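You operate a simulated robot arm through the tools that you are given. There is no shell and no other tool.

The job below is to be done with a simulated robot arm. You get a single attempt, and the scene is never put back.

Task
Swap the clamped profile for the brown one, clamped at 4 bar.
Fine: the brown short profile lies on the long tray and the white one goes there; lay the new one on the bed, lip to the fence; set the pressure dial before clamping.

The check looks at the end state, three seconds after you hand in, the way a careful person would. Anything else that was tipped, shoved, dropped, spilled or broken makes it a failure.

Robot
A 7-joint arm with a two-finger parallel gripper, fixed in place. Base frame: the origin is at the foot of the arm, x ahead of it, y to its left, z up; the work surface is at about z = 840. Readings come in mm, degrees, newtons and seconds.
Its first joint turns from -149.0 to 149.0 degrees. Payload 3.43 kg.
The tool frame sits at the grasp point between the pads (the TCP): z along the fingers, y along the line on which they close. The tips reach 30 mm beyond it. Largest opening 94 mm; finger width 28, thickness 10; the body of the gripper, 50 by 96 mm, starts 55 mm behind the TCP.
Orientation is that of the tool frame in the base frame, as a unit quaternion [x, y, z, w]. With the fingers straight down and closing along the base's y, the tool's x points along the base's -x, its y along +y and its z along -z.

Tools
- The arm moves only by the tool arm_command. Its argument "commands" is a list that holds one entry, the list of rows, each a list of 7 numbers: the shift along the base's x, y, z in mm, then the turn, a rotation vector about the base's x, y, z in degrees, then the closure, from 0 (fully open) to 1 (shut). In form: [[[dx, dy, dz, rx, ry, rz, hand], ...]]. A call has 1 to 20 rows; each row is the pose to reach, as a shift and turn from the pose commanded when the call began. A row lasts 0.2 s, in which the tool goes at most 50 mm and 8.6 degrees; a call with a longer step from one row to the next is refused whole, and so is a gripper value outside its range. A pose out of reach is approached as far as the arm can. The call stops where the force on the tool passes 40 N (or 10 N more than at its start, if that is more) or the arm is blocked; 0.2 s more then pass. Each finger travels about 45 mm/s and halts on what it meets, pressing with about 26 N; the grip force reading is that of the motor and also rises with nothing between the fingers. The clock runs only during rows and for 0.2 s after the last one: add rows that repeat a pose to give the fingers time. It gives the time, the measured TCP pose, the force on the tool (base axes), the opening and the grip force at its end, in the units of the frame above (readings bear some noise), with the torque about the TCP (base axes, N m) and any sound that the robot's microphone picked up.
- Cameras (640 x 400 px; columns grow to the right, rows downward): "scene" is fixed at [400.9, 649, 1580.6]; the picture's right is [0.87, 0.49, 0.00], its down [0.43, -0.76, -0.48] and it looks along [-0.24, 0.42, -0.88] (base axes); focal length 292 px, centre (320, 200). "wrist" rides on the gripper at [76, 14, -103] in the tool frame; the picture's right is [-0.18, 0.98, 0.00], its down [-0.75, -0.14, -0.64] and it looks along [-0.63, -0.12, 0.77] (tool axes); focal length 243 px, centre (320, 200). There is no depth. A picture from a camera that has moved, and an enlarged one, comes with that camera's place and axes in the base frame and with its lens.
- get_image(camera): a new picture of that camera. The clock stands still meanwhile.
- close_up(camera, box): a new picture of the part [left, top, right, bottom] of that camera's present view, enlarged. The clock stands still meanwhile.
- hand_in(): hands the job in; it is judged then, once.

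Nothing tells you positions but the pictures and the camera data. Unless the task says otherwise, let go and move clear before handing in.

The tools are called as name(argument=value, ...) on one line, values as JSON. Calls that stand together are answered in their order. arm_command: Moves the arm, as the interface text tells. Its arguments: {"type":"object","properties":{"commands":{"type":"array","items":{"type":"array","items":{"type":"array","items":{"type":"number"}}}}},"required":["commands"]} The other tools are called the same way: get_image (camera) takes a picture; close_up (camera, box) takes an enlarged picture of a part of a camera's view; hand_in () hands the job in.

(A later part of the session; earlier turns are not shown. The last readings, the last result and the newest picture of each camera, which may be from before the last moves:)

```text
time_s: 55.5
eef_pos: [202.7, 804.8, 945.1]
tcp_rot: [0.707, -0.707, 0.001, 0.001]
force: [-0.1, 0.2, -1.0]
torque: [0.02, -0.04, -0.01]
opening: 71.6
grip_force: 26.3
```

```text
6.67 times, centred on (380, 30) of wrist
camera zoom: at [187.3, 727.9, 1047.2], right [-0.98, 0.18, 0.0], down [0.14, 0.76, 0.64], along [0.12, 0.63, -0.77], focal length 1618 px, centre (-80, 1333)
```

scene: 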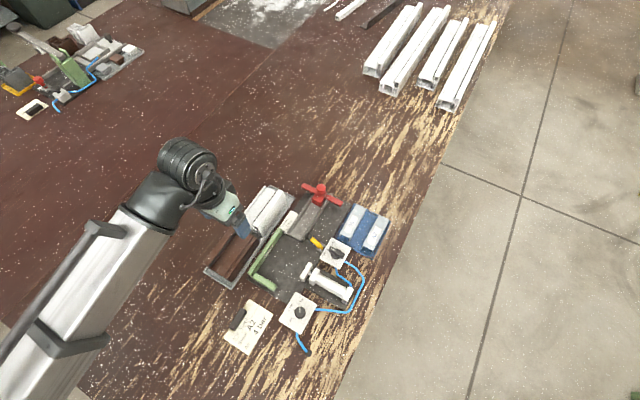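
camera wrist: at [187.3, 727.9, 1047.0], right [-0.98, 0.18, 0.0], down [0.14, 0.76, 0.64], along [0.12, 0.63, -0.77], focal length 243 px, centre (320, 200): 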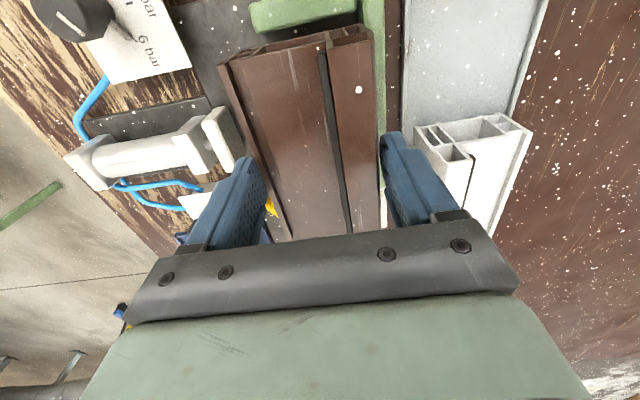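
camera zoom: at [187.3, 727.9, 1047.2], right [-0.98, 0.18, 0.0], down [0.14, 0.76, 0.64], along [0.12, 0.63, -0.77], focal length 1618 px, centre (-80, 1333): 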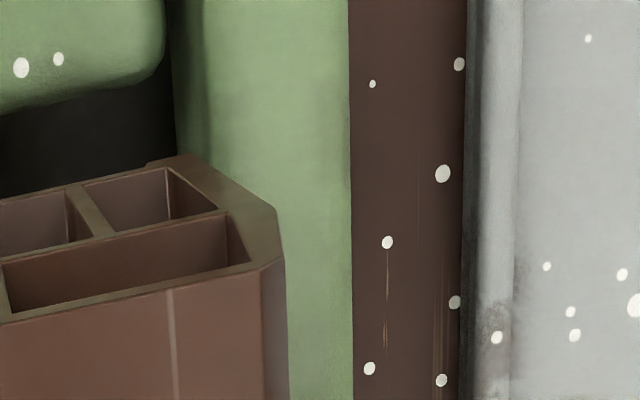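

Brown hangs about 1–3 mm clear of the fence and ~5 mm from the end stop, correctly oriented with the lip at the fence. Lowering to just above the bed.

arm_command(commands=[[[0, 0, -8, 0, 0, 0, 0.5], [0, 0, -16, 0, 0, 0, 0.5], [0, 0, -24, 0, 0, 0, 0.5], [0, 0, -30, 0, 0, 0, 0.5], [0, 0, -33, 0, 0, 0, 0.5], [0, 0, -33, 0, 0, 0, 0.5]]])

close_up(camera="wrist", box=[200, 0, 440, 130])

```text
time_s: 56.9
eef_pos: [202.4, 802.0, 913.9]
tcp_rot: [-0.707, 0.707, -0.001, -0.001]
force: [0.5, -0.2, -2.1]
torque: [0.03, 0.02, -0.02]
opening: 71.4
grip_force: 25.9
```

```text
2.67 times, centred on (320, 65) of wrist
camera zoom: at [187.6, 725.9, 1014.9], right [-0.98, 0.18, 0.0], down [0.14, 0.76, 0.64], along [0.12, 0.63, -0.77], focal length 647 px, centre (320, 560)
```

zoom: 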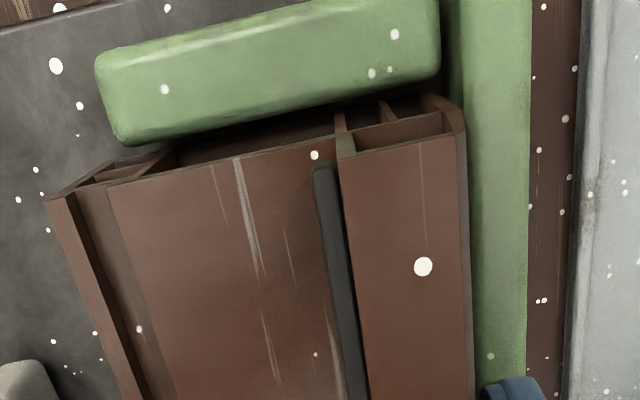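

Now about 3 mm above the bed. I'll ease it toward the fence (−x) in small steps and watch the force.

arm_command(commands=[[[-0.7, 0, -1, 0, 0, 0, 0.5], [-1.4, 0, -2, 0, 0, 0, 0.5], [-2, 0, -2, 0, 0, 0, 0.5], [-2, 0, -2, 0, 0, 0, 0.5]]])

close_up(camera="wrist", box=[340, 10, 420, 70])

```text
time_s: 57.9
eef_pos: [200.2, 801.7, 913.0]
tcp_rot: [0.707, -0.707, 0.002, 0.001]
force: [-0.4, -0.5, -2.1]
torque: [0.0, -0.03, 0.01]
opening: 71.7
grip_force: 26.5
```

```text
6.67 times, centred on (380, 40) of wrist
camera zoom: at [185.1, 726.3, 1014.0], right [-0.98, 0.18, 0.0], down [0.14, 0.76, 0.64], along [0.12, 0.63, -0.77], focal length 1618 px, centre (-80, 1267)
```

zoom: 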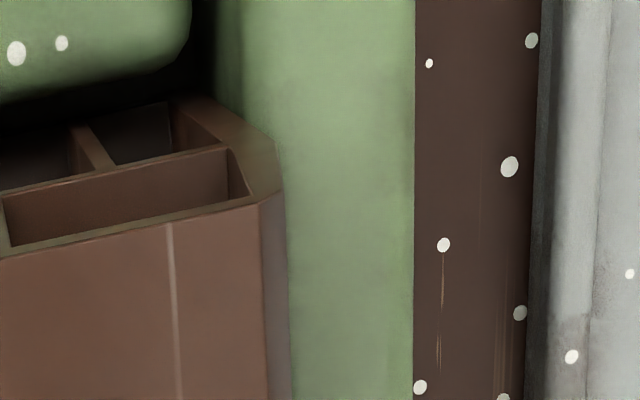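

arm_command(commands=[[[-0.5, 0, 0, 0, 0, 0, 0.5], [-1, 0, 0, 0, 0, 0, 0.5], [-1.5, 0, 0, 0, 0, 0, 0.5], [-1.5, 0, 0, 0, 0, 0, 0.5]]])

```text
time_s: 58.9
eef_pos: [199.1, 802.3, 912.0]
tcp_rot: [0.707, -0.707, 0.002, 0.001]
force: [5.5, 1.5, 0.8]
torque: [0.04, -0.33, -0.01]
opening: 71.6
grip_force: 26.0
```

Fence contact is felt (+5.5 N). I'll back off a hair and ease toward the end stop (−y).

arm_command(commands=[[[0.6, 0, 0, 0, 0, 0, 0.5], [0.6, -1, 0, 0, 0, 0, 0.5], [0.6, -2, 0, 0, 0, 0, 0.5], [0.6, -2.5, 0, 0, 0, 0, 0.5], [0.6, -2.5, 0, 0, 0, 0, 0.5]]])

close_up(camera="wrist", box=[200, 0, 440, 130])

```text
time_s: 60.1
eef_pos: [199.5, 798.9, 911.5]
tcp_rot: [0.707, -0.707, 0.003, 0.0]
force: [10.1, 3.7, -1.1]
torque: [0.24, -0.65, 0.04]
opening: 71.7
grip_force: 26.2
```

```text
2.67 times, centred on (320, 65) of wrist
camera zoom: at [184.8, 724.1, 1013.7], right [-0.98, 0.18, 0.0], down [0.14, 0.76, 0.64], along [0.12, 0.63, -0.77], focal length 647 px, centre (320, 560)
```

zoom: 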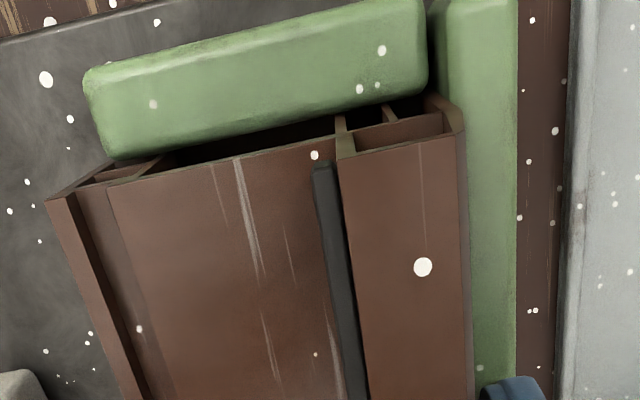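

arm_command(commands=[[[0.7, 0, 0, 0, 0, 0, 0.5], [1.3, 0, 0, 0, 0, 0, 0.5], [1.3, -0.7, 0, 0, 0, 0, 0.5], [1.3, -1.4, 0, 0, 0, 0, 0.5], [1.3, -1.4, 0, 0, 0, 0, 0.5]]])

close_up(camera="wrist", box=[200, 0, 440, 130])

```text
time_s: 61.3
eef_pos: [199.8, 800.2, 912.7]
tcp_rot: [0.707, -0.707, 0.002, 0.001]
force: [-2.4, 7.4, -0.5]
torque: [0.28, 0.09, -0.18]
opening: 71.5
grip_force: 25.6
```

```text
2.67 times, centred on (320, 65) of wrist
camera zoom: at [185.5, 723.3, 1013.9], right [-0.98, 0.18, 0.0], down [0.14, 0.76, 0.64], along [0.12, 0.63, -0.77], focal length 647 px, centre (320, 560)
```

zoom: 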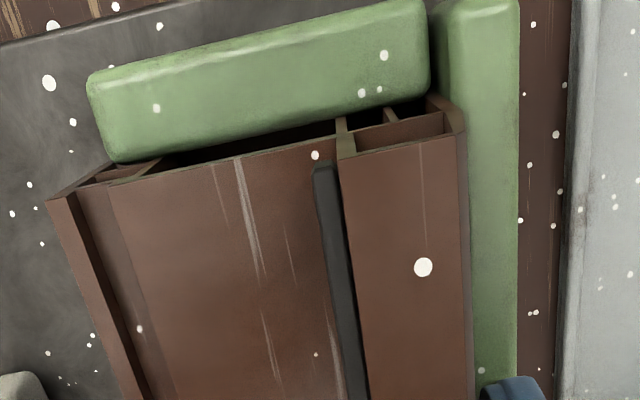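

End stop contact is felt (+7 N in y). Backing off slightly and lowering onto the bed.

arm_command(commands=[[[-0.2, 0.4, 0, 0, 0, 0, 0.5], [-0.2, 0.4, -1, 0, 0, 0, 0.5], [-0.2, 0.4, -2, 0, 0, 0, 0.5], [-0.2, 0.4, -2, 0, 0, 0, 0.5]]])

```text
time_s: 62.3
eef_pos: [199.7, 799.5, 909.4]
tcp_rot: [0.707, -0.707, 0.002, 0.001]
force: [1.9, 11.7, 11.1]
torque: [-0.28, -0.46, 0.15]
opening: 71.7
grip_force: 26.2
```

Brown rests on the bed against fence and stop. Releasing and checking it stays put.

arm_command(commands=[[[0, 0.5, 0.5, 0, 0, 0, 0.4], [0, 0.5, 0.5, 0, 0, 0, 0.25], [0, 0.5, 0.5, 0, 0, 0, 0.13], [0, 0.5, 0.5, 0, 0, 0, 0.13], [0, 0.5, 10, 0, 0, 0, 0.13], [0, 0.5, 40, 0, 0, 0, 0.13], [0, 0.5, 80, 0, 0, 0, 0.13], [0, 0.5, 110, 0, 0, 0, 0.13], [0, 0.5, 110, 0, 0, 0, 0.13]]])

get_image(camera="wrist")

close_up(camera="scene", box=[195, 170, 345, 300])

```text
time_s: 64.3
eef_pos: [199.3, 797.4, 1021.3]
tcp_rot: [-0.707, 0.708, -0.002, -0.001]
force: [0.0, 0.7, 0.3]
torque: [0.01, -0.01, -0.02]
opening: 81.7
grip_force: 0.1
```

```text
taken
camera wrist: at [186.1, 722.3, 1122.7], right [-0.98, 0.18, 0.0], down [0.14, 0.76, 0.64], along [0.12, 0.63, -0.77], focal length 243 px, centre (320, 200)
```

wrist: 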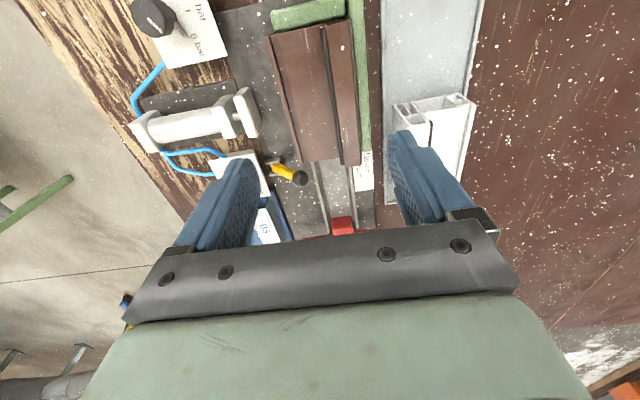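

```text
3.08 times, centred on (270, 235) of scene
camera zoom: at [400.9, 649.0, 1580.6], right [0.87, 0.49, 0.0], down [0.43, -0.76, -0.48], along [-0.24, 0.42, -0.88], focal length 898 px, centre (474, 92)
```

zoom: 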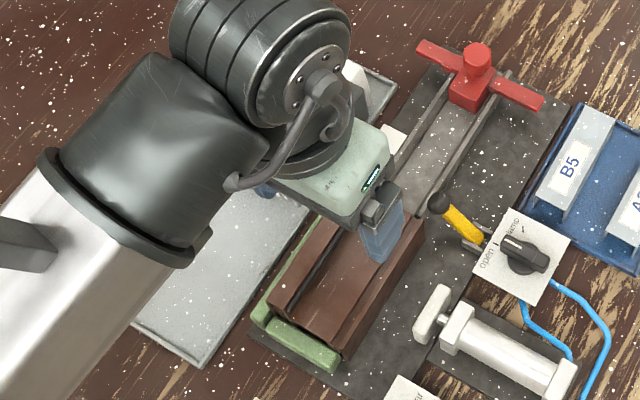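

Brown sits in place. Now the pressure dial; zooming on it and on the brown's seating from here.

close_up(camera="wrist", box=[110, 0, 240, 80])

close_up(camera="wrist", box=[250, 0, 400, 180])

close_up(camera="scene", box=[270, 280, 330, 340])

```text
4.92 times, centred on (175, 40) of wrist
camera zoom: at [186.1, 722.3, 1122.7], right [-0.98, 0.18, 0.0], down [0.14, 0.76, 0.64], along [0.12, 0.63, -0.77], focal length 1194 px, centre (1034, 988)
```

zoom: 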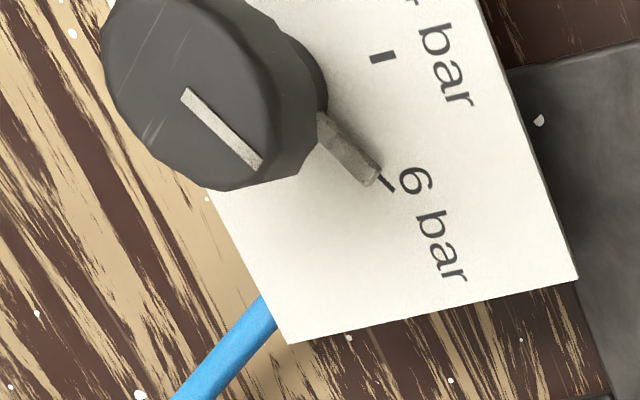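

```text
2.22 times, centred on (325, 90) of wrist
camera zoom: at [186.1, 722.3, 1122.7], right [-0.98, 0.18, 0.0], down [0.14, 0.76, 0.64], along [0.12, 0.63, -0.77], focal length 539 px, centre (309, 444)
```

zoom: 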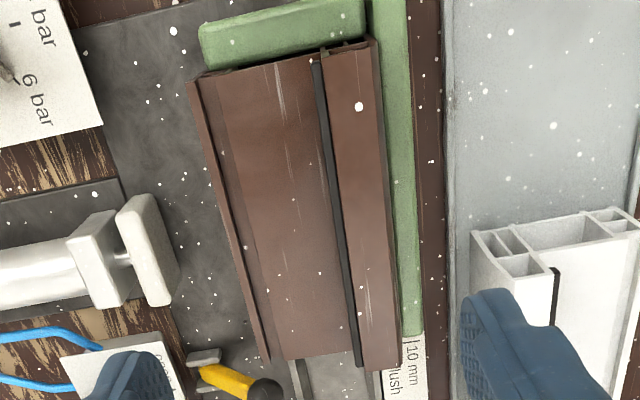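

```text
6.67 times, centred on (300, 310) of scene
camera zoom: at [400.9, 649.0, 1580.6], right [0.87, 0.49, 0.0], down [0.43, -0.76, -0.48], along [-0.24, 0.42, -0.88], focal length 1946 px, centre (453, -533)
```

zoom: 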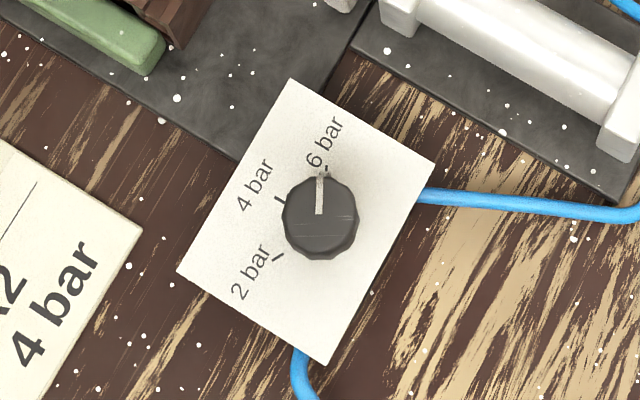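

The dial pointer fin is at 6 bar; 4 bar is ~56–60° counter-clockwise. Dial axis ≈ (316, 710), cap top z≈894. I'll rotate the wrist to −60° so the fingers straddle the cap clear of the fin.

arm_command(commands=[[[0, 0, 10, 0, 0, -8, 0.2], [0, 0, 20, 0, 0, -16, 0.3], [5, -4, 20, 0, 0, -24, 0.4], [12, -9, 20, 0, 0, -32, 0.45], [20, -15, 20, 0, 0, -40, 0.45], [28, -21, 20, 0, 0, -48, 0.45], [36, -27, 20, 0, 0, -56, 0.45], [44, -33, 20, 0, 0, -64, 0.45], [52, -39, 20, 0, 0, -72, 0.45], [60, -45, 20, 0, 0, -80, 0.45], [68, -51, 15, 0, 0, -88, 0.45], [76, -57, 10, 0, 0, -96, 0.45], [84, -63, 5, 0, 0, -104, 0.45], [92, -69, 0, 0, 0, -112, 0.45], [100, -75, -5, 0, 0, -120, 0.45], [108, -81, -10, 0, 0, -128, 0.45], [114, -86, -15, 0, 0, -136, 0.45], [116, -88, -20, 0, 0, -144, 0.45], [116, -88, -20, 0, 0, -150, 0.45], [116, -88, -20, 0, 0, -150, 0.45]]])

get_image(camera="wrist")

close_up(camera="wrist", box=[260, 50, 380, 150])

```text
time_s: 68.5
eef_pos: [315.8, 710.7, 999.4]
tcp_rot: [0.501, 0.865, 0.0, -0.003]
force: [-0.1, -0.6, 0.8]
torque: [0.02, -0.01, 0.0]
opening: 51.7
grip_force: 0.0
```

```text
taken
camera wrist: at [290.3, 784.1, 1101.5], right [0.94, 0.33, 0.0], down [0.26, -0.73, 0.64], along [0.21, -0.6, -0.77], focal length 243 px, centre (320, 200)
```

wrist: 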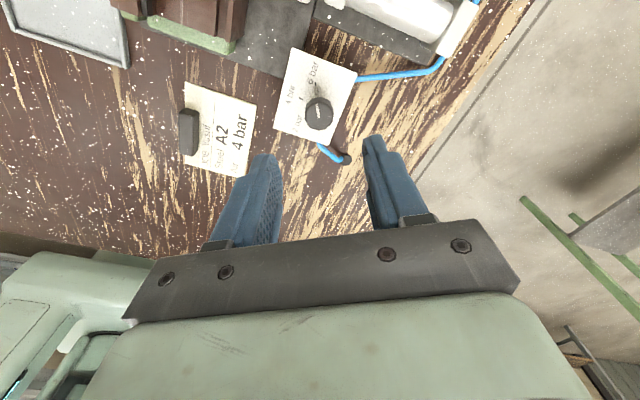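

```text
4.00 times, centred on (320, 100) of wrist
camera zoom: at [290.3, 784.1, 1101.5], right [0.94, 0.33, 0.0], down [0.26, -0.73, 0.64], along [0.21, -0.6, -0.77], focal length 970 px, centre (320, 600)
```

zoom: 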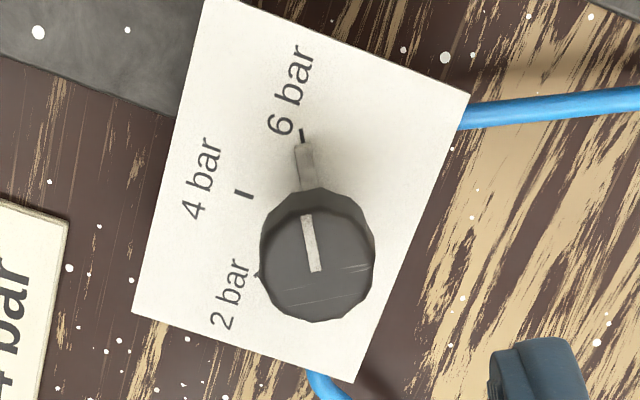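

Dial geometry confirmed: marks at ≈121° (6), 181° (4), 240° (2), pointer exactly at 6; TCP is centred over the knob. Descending around the cap.

arm_command(commands=[[[0, 0, -30, 0, 0, 0, 0.45], [0, 0, -60, 0, 0, 0, 0.45], [0, 0, -78, 0, 0, 0, 0.45], [0, 0, -88, 0, 0, 0, 0.45], [0, 0, -92, 0, 0, 0, 0.45], [0, 0, -92, 0, 0, 0, 0.45]]])

close_up(camera="wrist", box=[220, 50, 420, 220])

```text
time_s: 69.9
eef_pos: [316.3, 709.5, 908.3]
tcp_rot: [0.5, 0.866, 0.0, -0.003]
force: [-0.4, 0.6, -1.1]
torque: [0.03, 0.0, -0.02]
opening: 51.7
grip_force: 0.1
```

```text
2.35 times, centred on (320, 135) of wrist
camera zoom: at [290.3, 783.3, 1009.0], right [0.94, 0.33, 0.0], down [0.26, -0.72, 0.64], along [0.21, -0.6, -0.77], focal length 571 px, centre (320, 353)
```

zoom: 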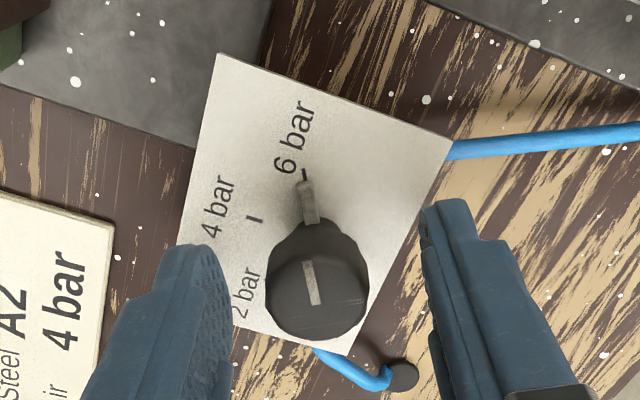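

The cap is centred between the fingers with ~15 mm overlap. Closing on it.

arm_command(commands=[[[0, 0, 0, 0, 0, 0, 0.6], [0, 0, 0, 0, 0, 0, 0.75], [0, 0, 0, 0, 0, 0, 0.9], [0, 0, 0, 0, 0, 0, 1], [0, 0, 0, 0, 0, 0, 1]]])

close_up(camera="wrist", box=[220, 50, 420, 220])

```text
time_s: 71.1
eef_pos: [314.1, 709.9, 907.1]
tcp_rot: [0.499, 0.866, -0.001, -0.003]
force: [-8.3, -5.0, -3.1]
torque: [-0.01, 0.3, -0.01]
opening: 25.4
grip_force: 45.0
```

```text
2.35 times, centred on (320, 135) of wrist
camera zoom: at [289.7, 783.0, 1009.0], right [0.94, 0.33, 0.0], down [0.26, -0.72, 0.64], along [0.21, -0.6, -0.77], focal length 571 px, centre (320, 353)
```

zoom: 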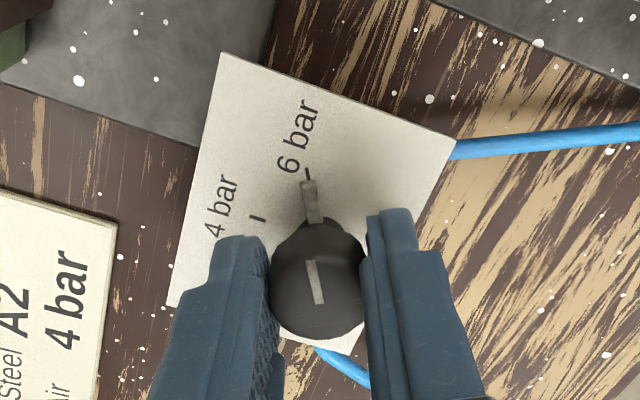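

Gripped (25.4 mm). Turning the dial +60° toward 4 bar.

arm_command(commands=[[[-0.4, -0.2, 0, 0, 0, 0, 1], [-0.8, -0.4, 0, 0, 0, 5, 1], [-0.8, -0.4, 0, 0, 0, 10, 1], [-0.8, -0.4, 0, 0, 0, 15, 1], [-0.8, -0.4, 0, 0, 0, 20, 1], [-0.8, -0.4, 0, 0, 0, 25, 1], [-0.8, -0.4, 0, 0, 0, 30, 1], [-0.8, -0.4, 0, 0, 0, 35, 1], [-0.8, -0.4, 0, 0, 0, 40, 1], [-0.8, -0.4, 0, 0, 0, 45, 1], [-0.8, -0.4, 0, 0, 0, 50, 1], [-0.8, -0.4, 0, 0, 0, 55, 1], [-0.8, -0.4, 0, 0, 0, 60, 1], [-0.8, -0.4, 0, 0, 0, 60, 1]]])

close_up(camera="wrist", box=[220, 50, 420, 220])

close_up(camera="scene", box=[270, 280, 330, 340])

```text
time_s: 74.1
eef_pos: [315.2, 709.8, 906.6]
tcp_rot: [-0.002, 1.0, -0.002, -0.003]
force: [-11.1, -15.7, -15.1]
torque: [-0.35, -0.52, 0.02]
opening: 25.2
grip_force: 45.2
```

```text
2.35 times, centred on (320, 135) of wrist
camera zoom: at [239.0, 724.2, 1009.1], right [0.18, 0.98, 0.0], down [0.76, -0.14, 0.64], along [0.63, -0.12, -0.77], focal length 571 px, centre (320, 353)
```

zoom: 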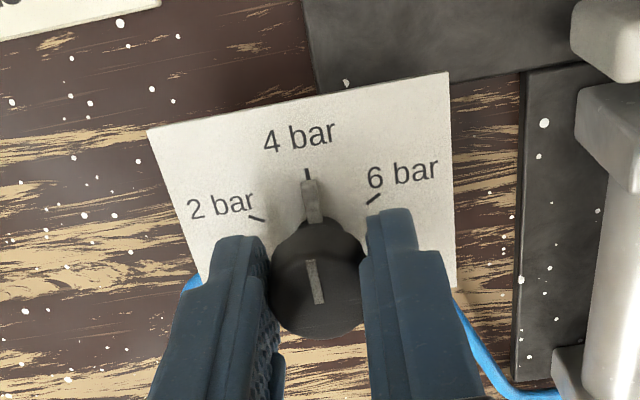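

```text
6.67 times, centred on (300, 310) of scene
camera zoom: at [400.9, 649.0, 1580.6], right [0.87, 0.49, 0.0], down [0.43, -0.76, -0.48], along [-0.24, 0.42, -0.88], focal length 1946 px, centre (453, -533)
```

zoom: 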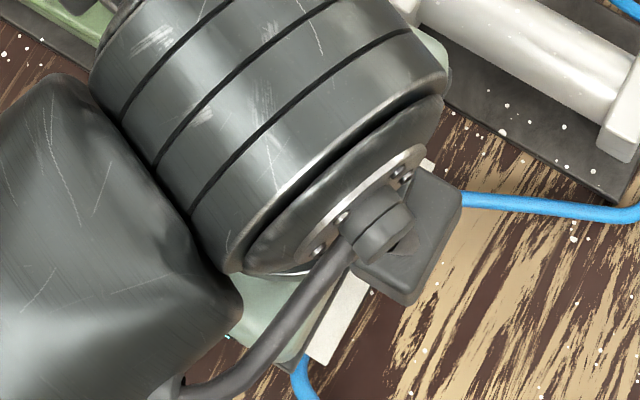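

The pointer looks to be at 4 bar. Zooming in, then release and rise.

close_up(camera="wrist", box=[280, 90, 360, 150])

arm_command(commands=[[[-0.8, -0.4, 0, 0, 0, 0, 0.7], [-0.8, -0.4, 0, 0, 0, 0, 0.55], [-0.8, -0.4, 0, 0, 0, 0, 0.5], [-0.8, -0.4, 15, 0, 0, 0, 0.5], [-0.8, -0.4, 45, 0, 0, 0, 0.5], [-0.8, -0.4, 80, 0, 0, 0, 0.5], [-0.8, -0.4, 80, 0, 0, 0, 0.5]]])

close_up(camera="wrist", box=[260, 40, 380, 150])

```text
6.67 times, centred on (320, 120) of wrist
camera zoom: at [239.0, 724.2, 1009.1], right [0.18, 0.98, 0.0], down [0.76, -0.14, 0.64], along [0.63, -0.12, -0.77], focal length 1618 px, centre (320, 733)
```

zoom: 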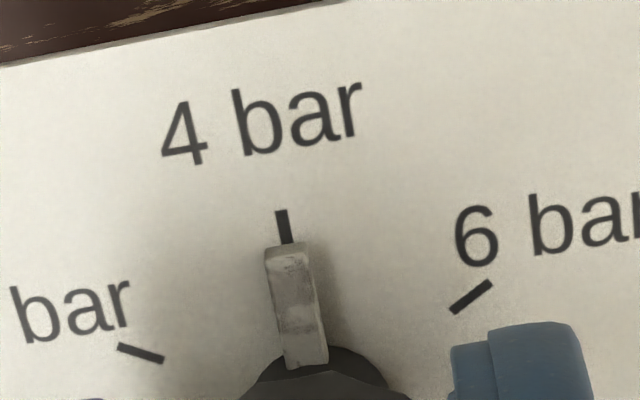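

```text
time_s: 75.7
eef_pos: [313.0, 711.9, 989.0]
tcp_rot: [0.0, 1.0, -0.001, -0.001]
force: [1.1, 0.1, 0.6]
torque: [0.0, 0.0, 0.01]
opening: 46.9
grip_force: 0.0
```

```text
3.64 times, centred on (320, 95) of wrist
camera zoom: at [237.9, 726.3, 1090.5], right [0.18, 0.98, 0.0], down [0.76, -0.14, 0.64], along [0.63, -0.12, -0.77], focal length 882 px, centre (320, 582)
```

zoom: 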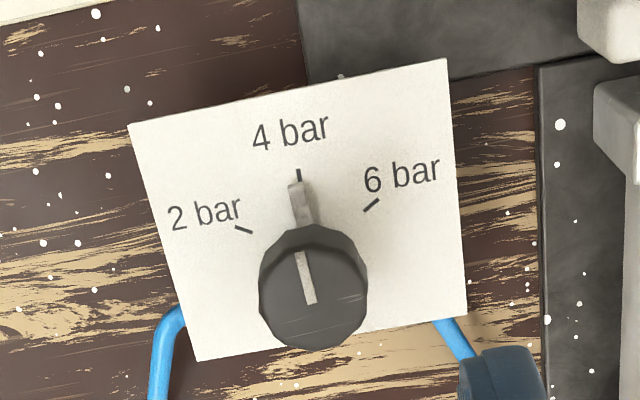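

After release the pointer seems to have shifted slightly. Zooming in to quantify.

close_up(camera="wrist", box=[290, 70, 350, 115])

close_up(camera="wrist", box=[300, 80, 330, 105])

```text
8.89 times, centred on (320, 92) of wrist
camera zoom: at [237.9, 726.3, 1090.5], right [0.18, 0.98, 0.0], down [0.76, -0.14, 0.64], along [0.63, -0.12, -0.77], focal length 2157 px, centre (320, 1156)
```

zoom: 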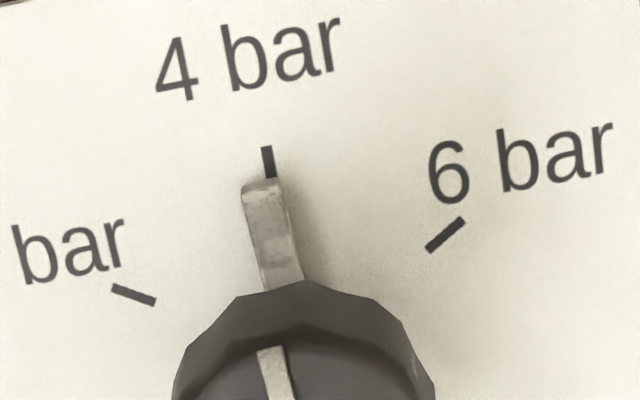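

```text
16.00 times, centred on (315, 92) of wrist
camera zoom: at [237.9, 726.3, 1090.5], right [0.18, 0.98, 0.0], down [0.76, -0.14, 0.64], along [0.63, -0.12, -0.77], focal length 3882 px, centre (400, 1920)
```

zoom: 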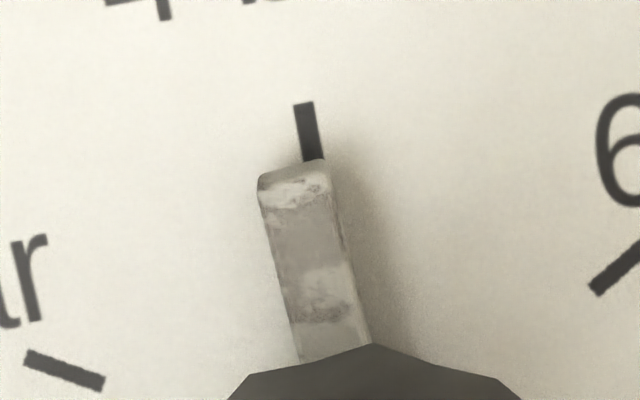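

The dial ended ~4° past 4 bar on release, due to a side load from imperfect centring. I'll re-centre on the knob axis, regrip, and trim it back.

arm_command(commands=[[[1, -1, 0, 0, 0, 0, 0.5], [1.9, -2, 0, 0, 0, 0, 0.5], [1.9, -2, -30, 0, 0, 0, 0.5], [1.9, -2, -60, 0, 0, 0, 0.5], [1.9, -2, -75, 0, 0, 0, 0.5], [1.9, -2, -81, 0, 0, 0, 0.5], [1.9, -2, -81, 0, 0, 0, 0.5]]])

close_up(camera="wrist", box=[220, 50, 420, 220])

```text
time_s: 77.3
eef_pos: [316.9, 708.0, 907.0]
tcp_rot: [0.0, 1.0, -0.001, -0.002]
force: [-0.1, -1.0, -0.4]
torque: [0.03, 0.0, 0.0]
opening: 47.1
grip_force: 0.1
```

```text
2.35 times, centred on (320, 135) of wrist
camera zoom: at [240.4, 722.1, 1009.2], right [0.18, 0.98, 0.0], down [0.76, -0.14, 0.64], along [0.63, -0.12, -0.77], focal length 571 px, centre (320, 353)
```

zoom: 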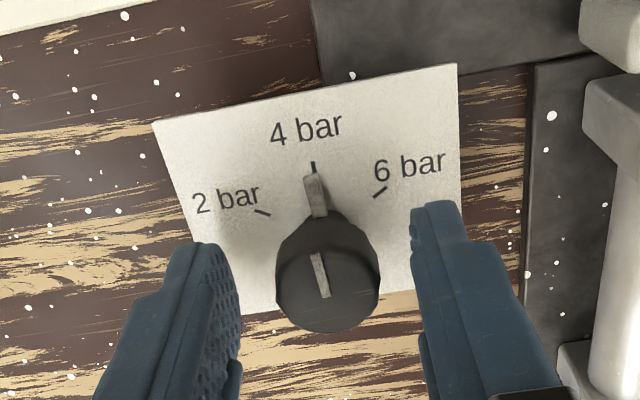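

arm_command(commands=[[[-0.5, 1, 0, 0, 0, 0, 0.5], [-0.5, 1.8, 0, 0, 0, 0, 0.5], [-0.5, 1.8, 0, 0, 0, 0, 0.6], [-0.5, 1.8, 0, 0, 0, 0, 0.68], [-0.5, 1.8, 0, 0, 0, 0, 0.68]]])

close_up(camera="wrist", box=[220, 50, 420, 220])

```text
time_s: 78.5
eef_pos: [316.2, 710.3, 906.4]
tcp_rot: [0.0, 1.0, -0.001, -0.002]
force: [0.3, -0.1, 0.3]
torque: [-0.01, -0.01, -0.03]
opening: 29.9
grip_force: 0.1
```

```text
2.35 times, centred on (320, 135) of wrist
camera zoom: at [240.2, 724.3, 1009.1], right [0.18, 0.98, 0.0], down [0.76, -0.14, 0.64], along [0.63, -0.12, -0.77], focal length 571 px, centre (320, 353)
```

zoom: 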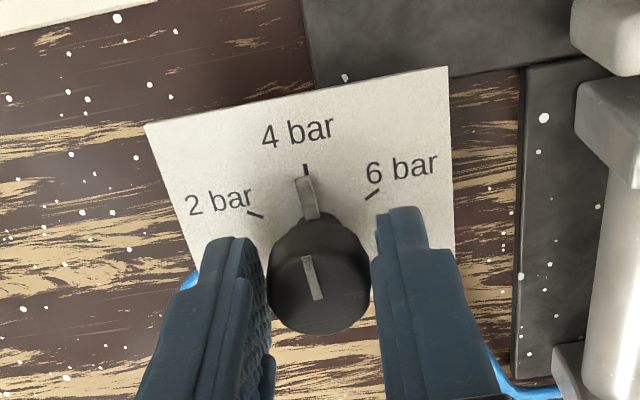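

Centred now. Closing on the cap and checking the side load.

arm_command(commands=[[[0, 0, 0, 0, 0, 0, 0.75], [0, 0, 0, 0, 0, 0, 0.9], [0, 0, 0, 0, 0, 0, 1], [0, 0, 0, 0, 0, 0, 1]]])

close_up(camera="wrist", box=[290, 90, 350, 135])

```text
time_s: 79.5
eef_pos: [316.3, 710.4, 907.7]
tcp_rot: [0.001, 1.0, 0.0, -0.002]
force: [-0.4, -1.7, -0.9]
torque: [-0.01, -0.04, -0.04]
opening: 25.3
grip_force: 45.1
```

```text
8.89 times, centred on (320, 112) of wrist
camera zoom: at [240.2, 724.2, 1009.1], right [0.18, 0.98, 0.0], down [0.76, -0.14, 0.64], along [0.63, -0.12, -0.77], focal length 2157 px, centre (320, 978)
```

zoom: 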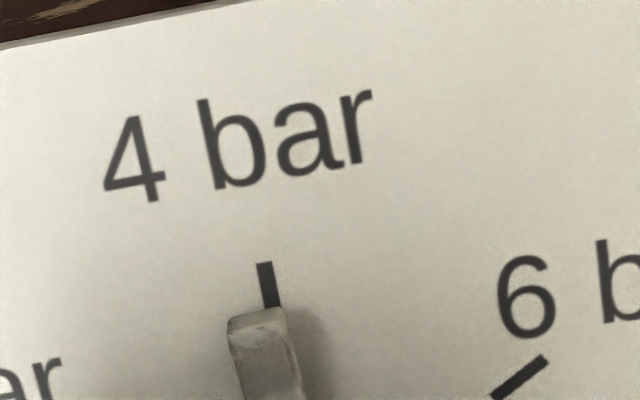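

Side load is negligible now. Trimming −4°.

arm_command(commands=[[[0, 0, 0, 0, 0, -1, 1], [0, 0, 0, 0, 0, -2, 1], [0, 0, 0, 0, 0, -3, 1], [0, 0, 0, 0, 0, -4, 1], [0, 0, 0, 0, 0, -4, 1]]])

close_up(camera="wrist", box=[290, 90, 350, 135])

```text
time_s: 80.7
eef_pos: [315.4, 709.7, 907.4]
tcp_rot: [0.035, 0.999, -0.001, -0.002]
force: [3.1, -3.6, 7.1]
torque: [-0.16, 0.01, 0.01]
opening: 25.4
grip_force: 44.6
```

```text
8.89 times, centred on (320, 112) of wrist
camera zoom: at [241.3, 729.3, 1009.1], right [0.25, 0.97, 0.0], down [0.74, -0.19, 0.64], along [0.62, -0.16, -0.77], focal length 2157 px, centre (320, 978)
```

zoom: 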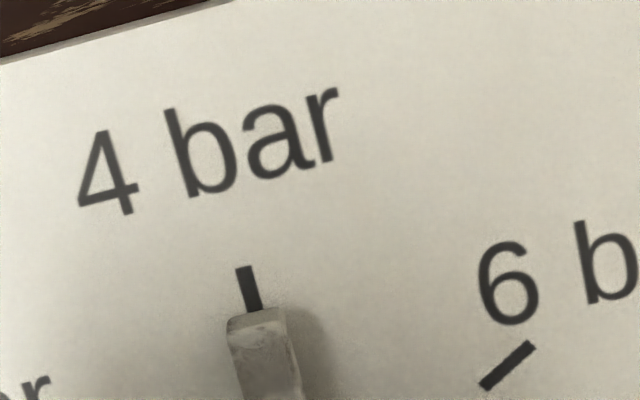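

Aligned within half a degree. Release gently and recheck before rising.

arm_command(commands=[[[0, 0, 0, 0, 0, 0, 0.72], [0, 0, 0, 0, 0, 0, 0.68], [0, 0, 0, 0, 0, 0, 0.6], [0, 0, 0, 0, 0, 0, 0.55], [0, 0, 0, 0, 0, 0, 0.55]]])

close_up(camera="wrist", box=[290, 90, 350, 135])

close_up(camera="wrist", box=[220, 50, 420, 220])

```text
time_s: 81.9
eef_pos: [315.5, 710.3, 906.5]
tcp_rot: [0.035, 0.999, -0.001, -0.002]
force: [0.0, 0.5, -0.1]
torque: [0.0, 0.02, 0.02]
opening: 42.3
grip_force: 0.0
```

```text
8.89 times, centred on (320, 112) of wrist
camera zoom: at [241.2, 729.5, 1008.8], right [0.25, 0.97, 0.0], down [0.74, -0.19, 0.64], along [0.62, -0.16, -0.77], focal length 2157 px, centre (320, 978)
```

zoom: 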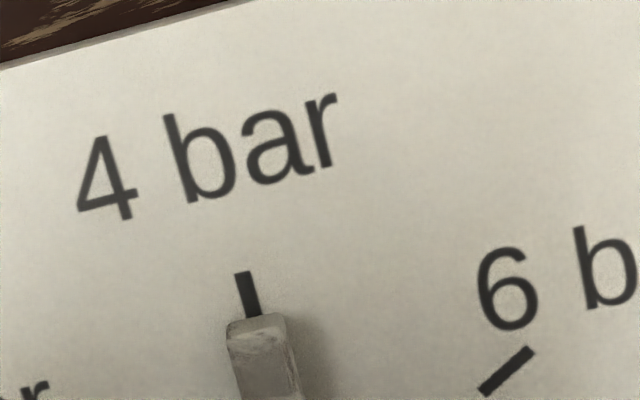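

```text
2.35 times, centred on (320, 135) of wrist
camera zoom: at [241.2, 729.5, 1008.8], right [0.25, 0.97, 0.0], down [0.74, -0.19, 0.64], along [0.62, -0.16, -0.77], focal length 571 px, centre (320, 353)
```

zoom: 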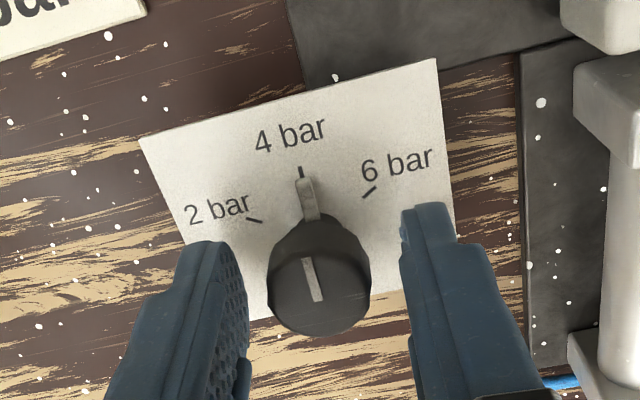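

Dial is set at 4 bar and stays. Rise and move to the valve to clamp.

arm_command(commands=[[[0, 0, 20, 0, 0, 0, 0.55], [0, 0, 55, 0, 0, 1, 0.55], [0, 0, 95, 0, 0, 2, 0.6], [1, 40, 100, 0, 0, 3, 0.6], [2, 80, 100, 0, 0, 4, 0.6], [3, 120, 100, 0, 0, 4, 0.6], [4.5, 150, 100, 0, 0, 4, 0.6], [4.7, 164, 100, 0, 0, 4, 0.6], [4.7, 164, 70, 0, 0, 4, 0.6], [4.7, 164, 40, 0, 0, 4, 0.6], [4.7, 164, 25, 0, 0, 4, 0.6], [4.7, 164, 25, 0, 0, 4, 0.6]]])

close_up(camera="wrist", box=[220, 50, 420, 220])

close_up(camera="scene", box=[195, 170, 345, 340])

```text
time_s: 84.5
eef_pos: [318.6, 873.3, 933.3]
tcp_rot: [0.0, 1.0, 0.0, -0.002]
force: [0.1, 0.4, 0.0]
torque: [0.0, -0.01, -0.02]
opening: 37.5
grip_force: 0.1
```

```text
2.35 times, centred on (320, 135) of wrist
camera zoom: at [243.5, 887.9, 1035.2], right [0.18, 0.98, 0.0], down [0.76, -0.14, 0.64], along [0.63, -0.12, -0.77], focal length 571 px, centre (320, 353)
```

zoom: 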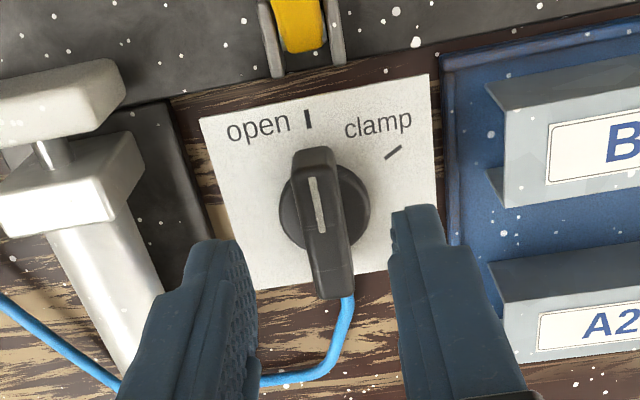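

```text
2.35 times, centred on (270, 255) of scene
camera zoom: at [400.9, 649.0, 1580.6], right [0.87, 0.49, 0.0], down [0.43, -0.76, -0.48], along [-0.24, 0.42, -0.88], focal length 687 px, centre (438, 71)
```

zoom: 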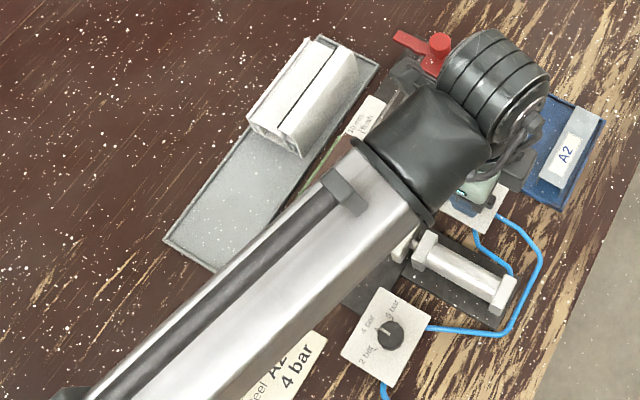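

Bar is centred between the fingers. Descend and grip the bar.

arm_command(commands=[[[0.5, 0.5, 0, 0, 0, 0, 0.66], [1, 0.5, -10, 0, 0, 0, 0.66], [1, 0.5, -18, 0, 0, 0, 0.66], [1, 0.5, -22, 0, 0, 0, 0.66], [1, 0.5, -22, 0, 0, 0, 0.8], [1, 0.5, -22, 0, 0, 0, 0.92], [1, 0.5, -22, 0, 0, 0, 1], [1, 0.5, -22, 0, 0, 0, 1]]])

close_up(camera="wrist", box=[220, 50, 420, 220])

```text
time_s: 86.3
eef_pos: [320.7, 875.2, 910.1]
tcp_rot: [-0.001, 1.0, -0.001, -0.002]
force: [0.0, 2.8, -2.0]
torque: [0.18, -0.16, -0.04]
opening: 11.8
grip_force: 44.7
```

```text
2.35 times, centred on (320, 135) of wrist
camera zoom: at [245.0, 889.1, 1012.3], right [0.18, 0.98, 0.0], down [0.76, -0.14, 0.64], along [0.63, -0.12, -0.77], focal length 571 px, centre (320, 353)
```

zoom: 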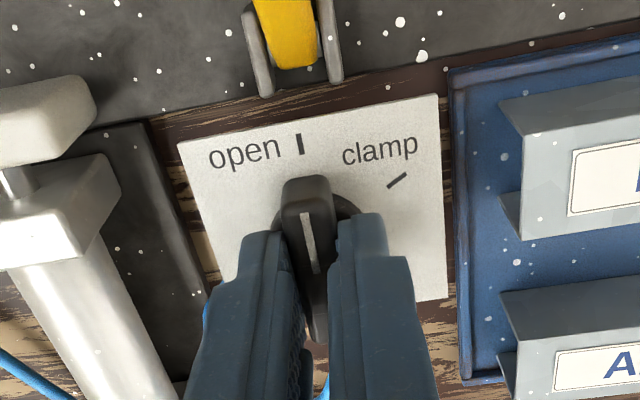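

Gripped on the bar. Turning −60° to "clamp".

arm_command(commands=[[[0, 0, 0, 0, 0, -5, 1], [0, 0, 0, 0, 0, -10, 1], [0, 0, 0, 0, 0, -15, 1], [0, 0, 0, 0, 0, -20, 1], [0, 0, 0, 0, 0, -25, 1], [0, 0, 0, 0, 0, -30, 1], [0, 0, 0, 0, 0, -35, 1], [0, 0, 0, 0, 0, -40, 1], [0, 0, 0, 0, 0, -45, 1], [0, 0, 0, 0, 0, -50, 1], [0, 0, 0, 0, 0, -55, 1], [0, 0, 0, 0, 0, -60, 1], [0, 0, 0, 0, 0, -60, 1], [0, 0, 0, 0, 0, -60, 1]]])

get_image(camera="wrist")

close_up(camera="wrist", box=[270, 60, 370, 140])

```text
time_s: 89.3
eef_pos: [320.4, 874.4, 909.1]
tcp_rot: [0.5, 0.866, 0.0, -0.002]
force: [-12.8, -1.5, 14.5]
torque: [-0.31, 0.05, -0.01]
opening: 11.8
grip_force: 44.8
```

```text
taken
camera wrist: at [295.1, 946.9, 1012.3], right [0.94, 0.33, 0.0], down [0.26, -0.73, 0.64], along [0.21, -0.6, -0.77], focal length 243 px, centre (320, 200)
```

wrist: 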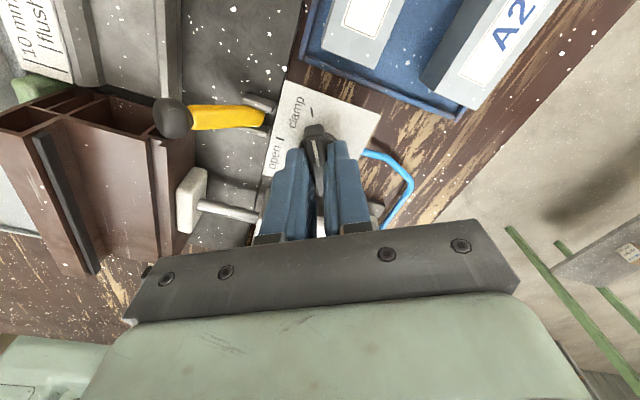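

```text
5.00 times, centred on (320, 100) of wrist
camera zoom: at [295.1, 946.9, 1012.3], right [0.94, 0.33, 0.0], down [0.26, -0.73, 0.64], along [0.21, -0.6, -0.77], focal length 1213 px, centre (320, 700)
```

zoom: 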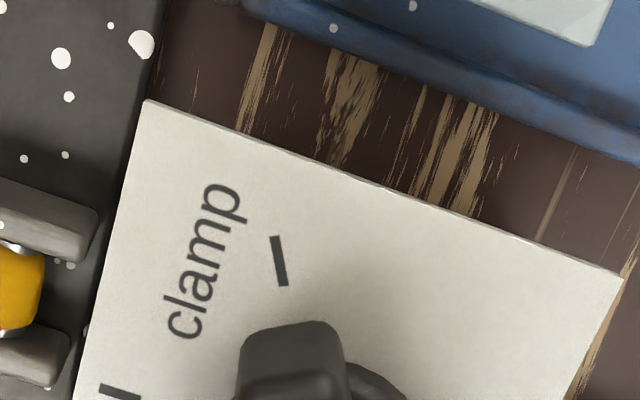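

The cylinder has extended onto the brown profile. Relieving the side load, releasing the valve bar and rising.

arm_command(commands=[[[-0.5, 0, 0.5, 0, 0, 0, 1], [-0.8, 0, 0.8, 0, 0, 0, 0.9], [-0.8, 0, 0.8, 0, 0, 0, 0.82], [-0.8, 0, 0.8, 0, 0, 0, 0.72], [-0.8, 0, 0.8, 0, 0, 0, 0.66], [-0.8, 0, 0.8, 0, 0, 0, 0.66], [-0.8, 0, 20, 0, 0, 0, 0.66], [-0.8, 0, 60, 0, 0, 0, 0.66], [-0.8, 0, 100, 0, 0, 0, 0.66], [-0.8, 0, 100, 0, 0, 0, 0.66]]])

get_image(camera="wrist")

close_up(camera="wrist", box=[270, 50, 370, 140])

close_up(camera="wrist", box=[0, 20, 270, 220])

```text
time_s: 91.5
eef_pos: [320.3, 875.3, 1008.3]
tcp_rot: [0.5, 0.866, -0.001, -0.002]
force: [0.2, -0.8, 0.6]
torque: [0.02, 0.0, -0.01]
opening: 32.2
grip_force: 0.1
```

```text
taken
camera wrist: at [295.0, 947.3, 1110.7], right [0.94, 0.33, 0.0], down [0.26, -0.72, 0.64], along [0.21, -0.6, -0.77], focal length 243 px, centre (320, 200)
```

wrist: 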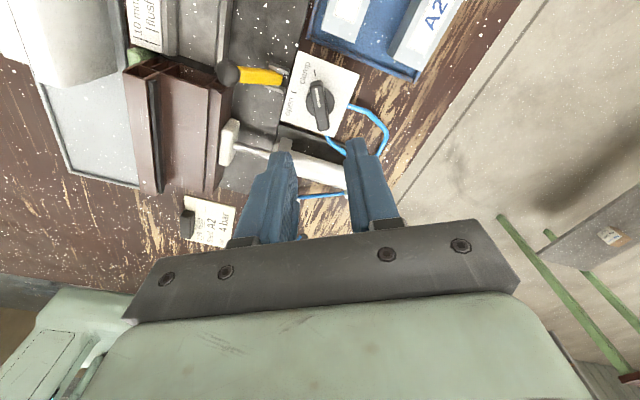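

```text
4.44 times, centred on (320, 95) of wrist
camera zoom: at [295.0, 947.3, 1110.7], right [0.94, 0.33, 0.0], down [0.26, -0.72, 0.64], along [0.21, -0.6, -0.77], focal length 1078 px, centre (320, 667)
```

zoom: 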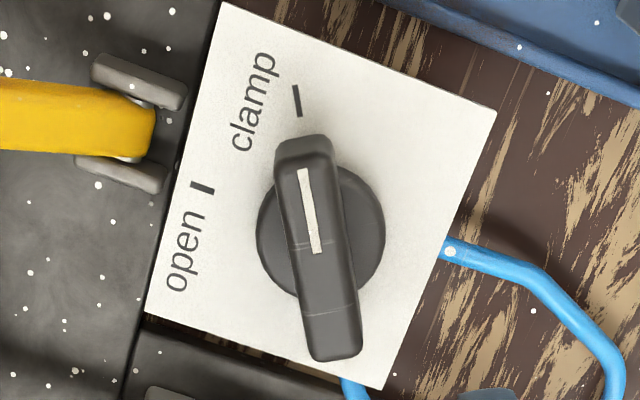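

```text
2.00 times, centred on (135, 120) of wrist
camera zoom: at [295.0, 947.3, 1110.7], right [0.94, 0.33, 0.0], down [0.26, -0.72, 0.64], along [0.21, -0.6, -0.77], focal length 485 px, centre (690, 360)
```

zoom: 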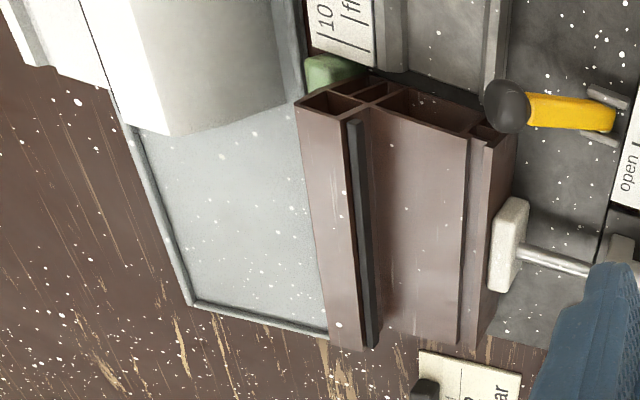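

Valve points at "clamp" and the pad presses brown. Moving the arm up and clear for a final inspection.

arm_command(commands=[[[0, 0, 40, 0, 0, 0, 0.5], [0, 0, 80, 0, 0, 6, 0.4], [-10, 5, 120, 0, 0, 12, 0.2], [-40, 20, 150, 0, 0, 20, 0], [-75, 38, 170, 0, 0, 28, 0], [-110, 56, 177, 0, 0, 36, 0], [-145, 74, 177, 0, 0, 44, 0], [-175, 90, 177, 0, 0, 52, 0], [-200, 104, 177, 0, 0, 60, 0], [-200, 104, 177, 0, 0, 60, 0]]])

get_image(camera="scene")

close_up(camera="scene", box=[195, 170, 395, 350])

close_up(camera="scene", box=[240, 215, 330, 300])

close_up(camera="scene", box=[200, 170, 310, 290])

close_up(camera="scene", box=[275, 285, 325, 335])

get_image(camera="wrist")

```text
time_s: 93.7
eef_pos: [121.0, 978.2, 1187.2]
tcp_rot: [-0.001, 1.0, -0.001, -0.001]
force: [-0.1, -0.3, 0.6]
torque: [0.01, -0.01, 0.02]
opening: 94.2
grip_force: 0.0
```

```text
taken
```

scene: 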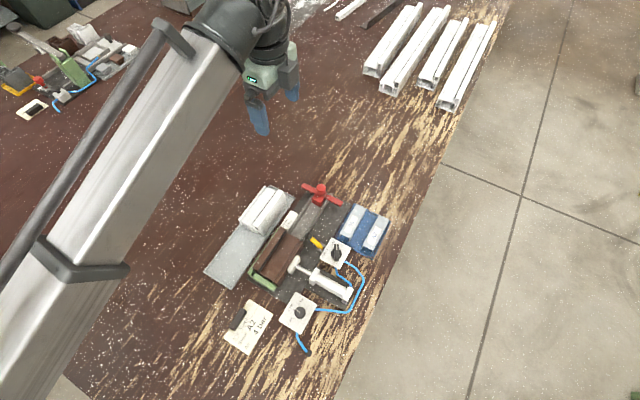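

```text
2.22 times, centred on (295, 260) of scene
camera zoom: at [400.9, 649.0, 1580.6], right [0.87, 0.49, 0.0], down [0.43, -0.76, -0.48], along [-0.24, 0.42, -0.88], focal length 649 px, centre (376, 67)
```

zoom: 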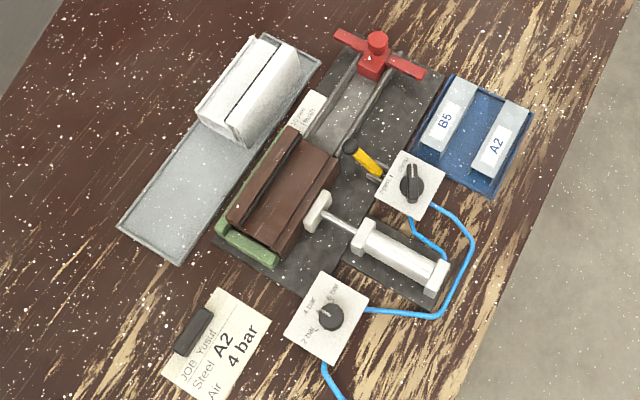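

```text
4.71 times, centred on (285, 258) of scene
camera zoom: at [400.9, 649.0, 1580.6], right [0.87, 0.49, 0.0], down [0.43, -0.76, -0.48], along [-0.24, 0.42, -0.88], focal length 1374 px, centre (485, -71)
```

zoom: 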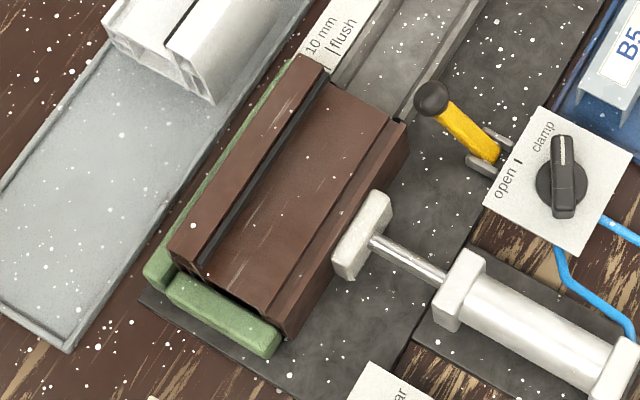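

```text
3.33 times, centred on (255, 230) of scene
camera zoom: at [400.9, 649.0, 1580.6], right [0.87, 0.49, 0.0], down [0.43, -0.76, -0.48], along [-0.24, 0.42, -0.88], focal length 973 px, centre (537, 100)
```

zoom: 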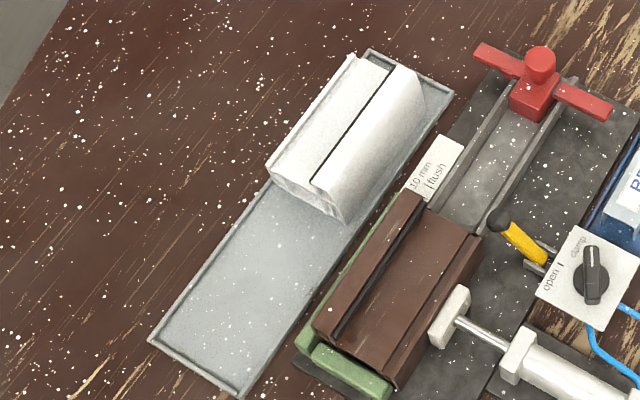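

```text
8.00 times, centred on (300, 310) of scene
camera zoom: at [400.9, 649.0, 1580.6], right [0.87, 0.49, 0.0], down [0.43, -0.76, -0.48], along [-0.24, 0.42, -0.88], focal length 2335 px, centre (480, -680)
```

zoom: 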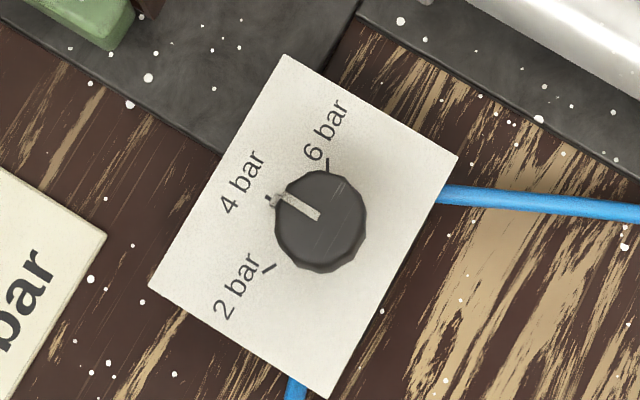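

```text
taken
camera wrist: at [44.1, 992.9, 1288.7], right [0.18, 0.98, 0.0], down [0.76, -0.14, 0.64], along [0.63, -0.12, -0.77], focal length 243 px, centre (320, 200)
```

wrist: 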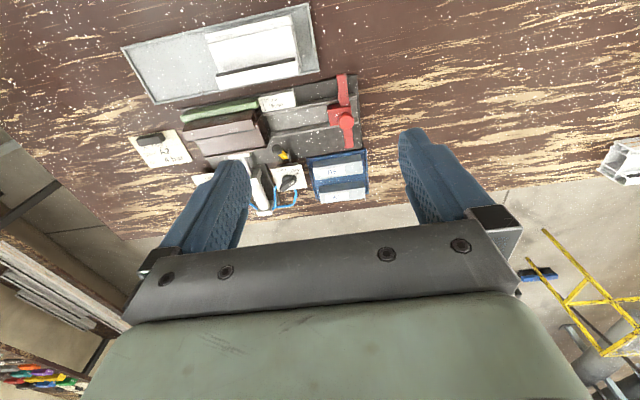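

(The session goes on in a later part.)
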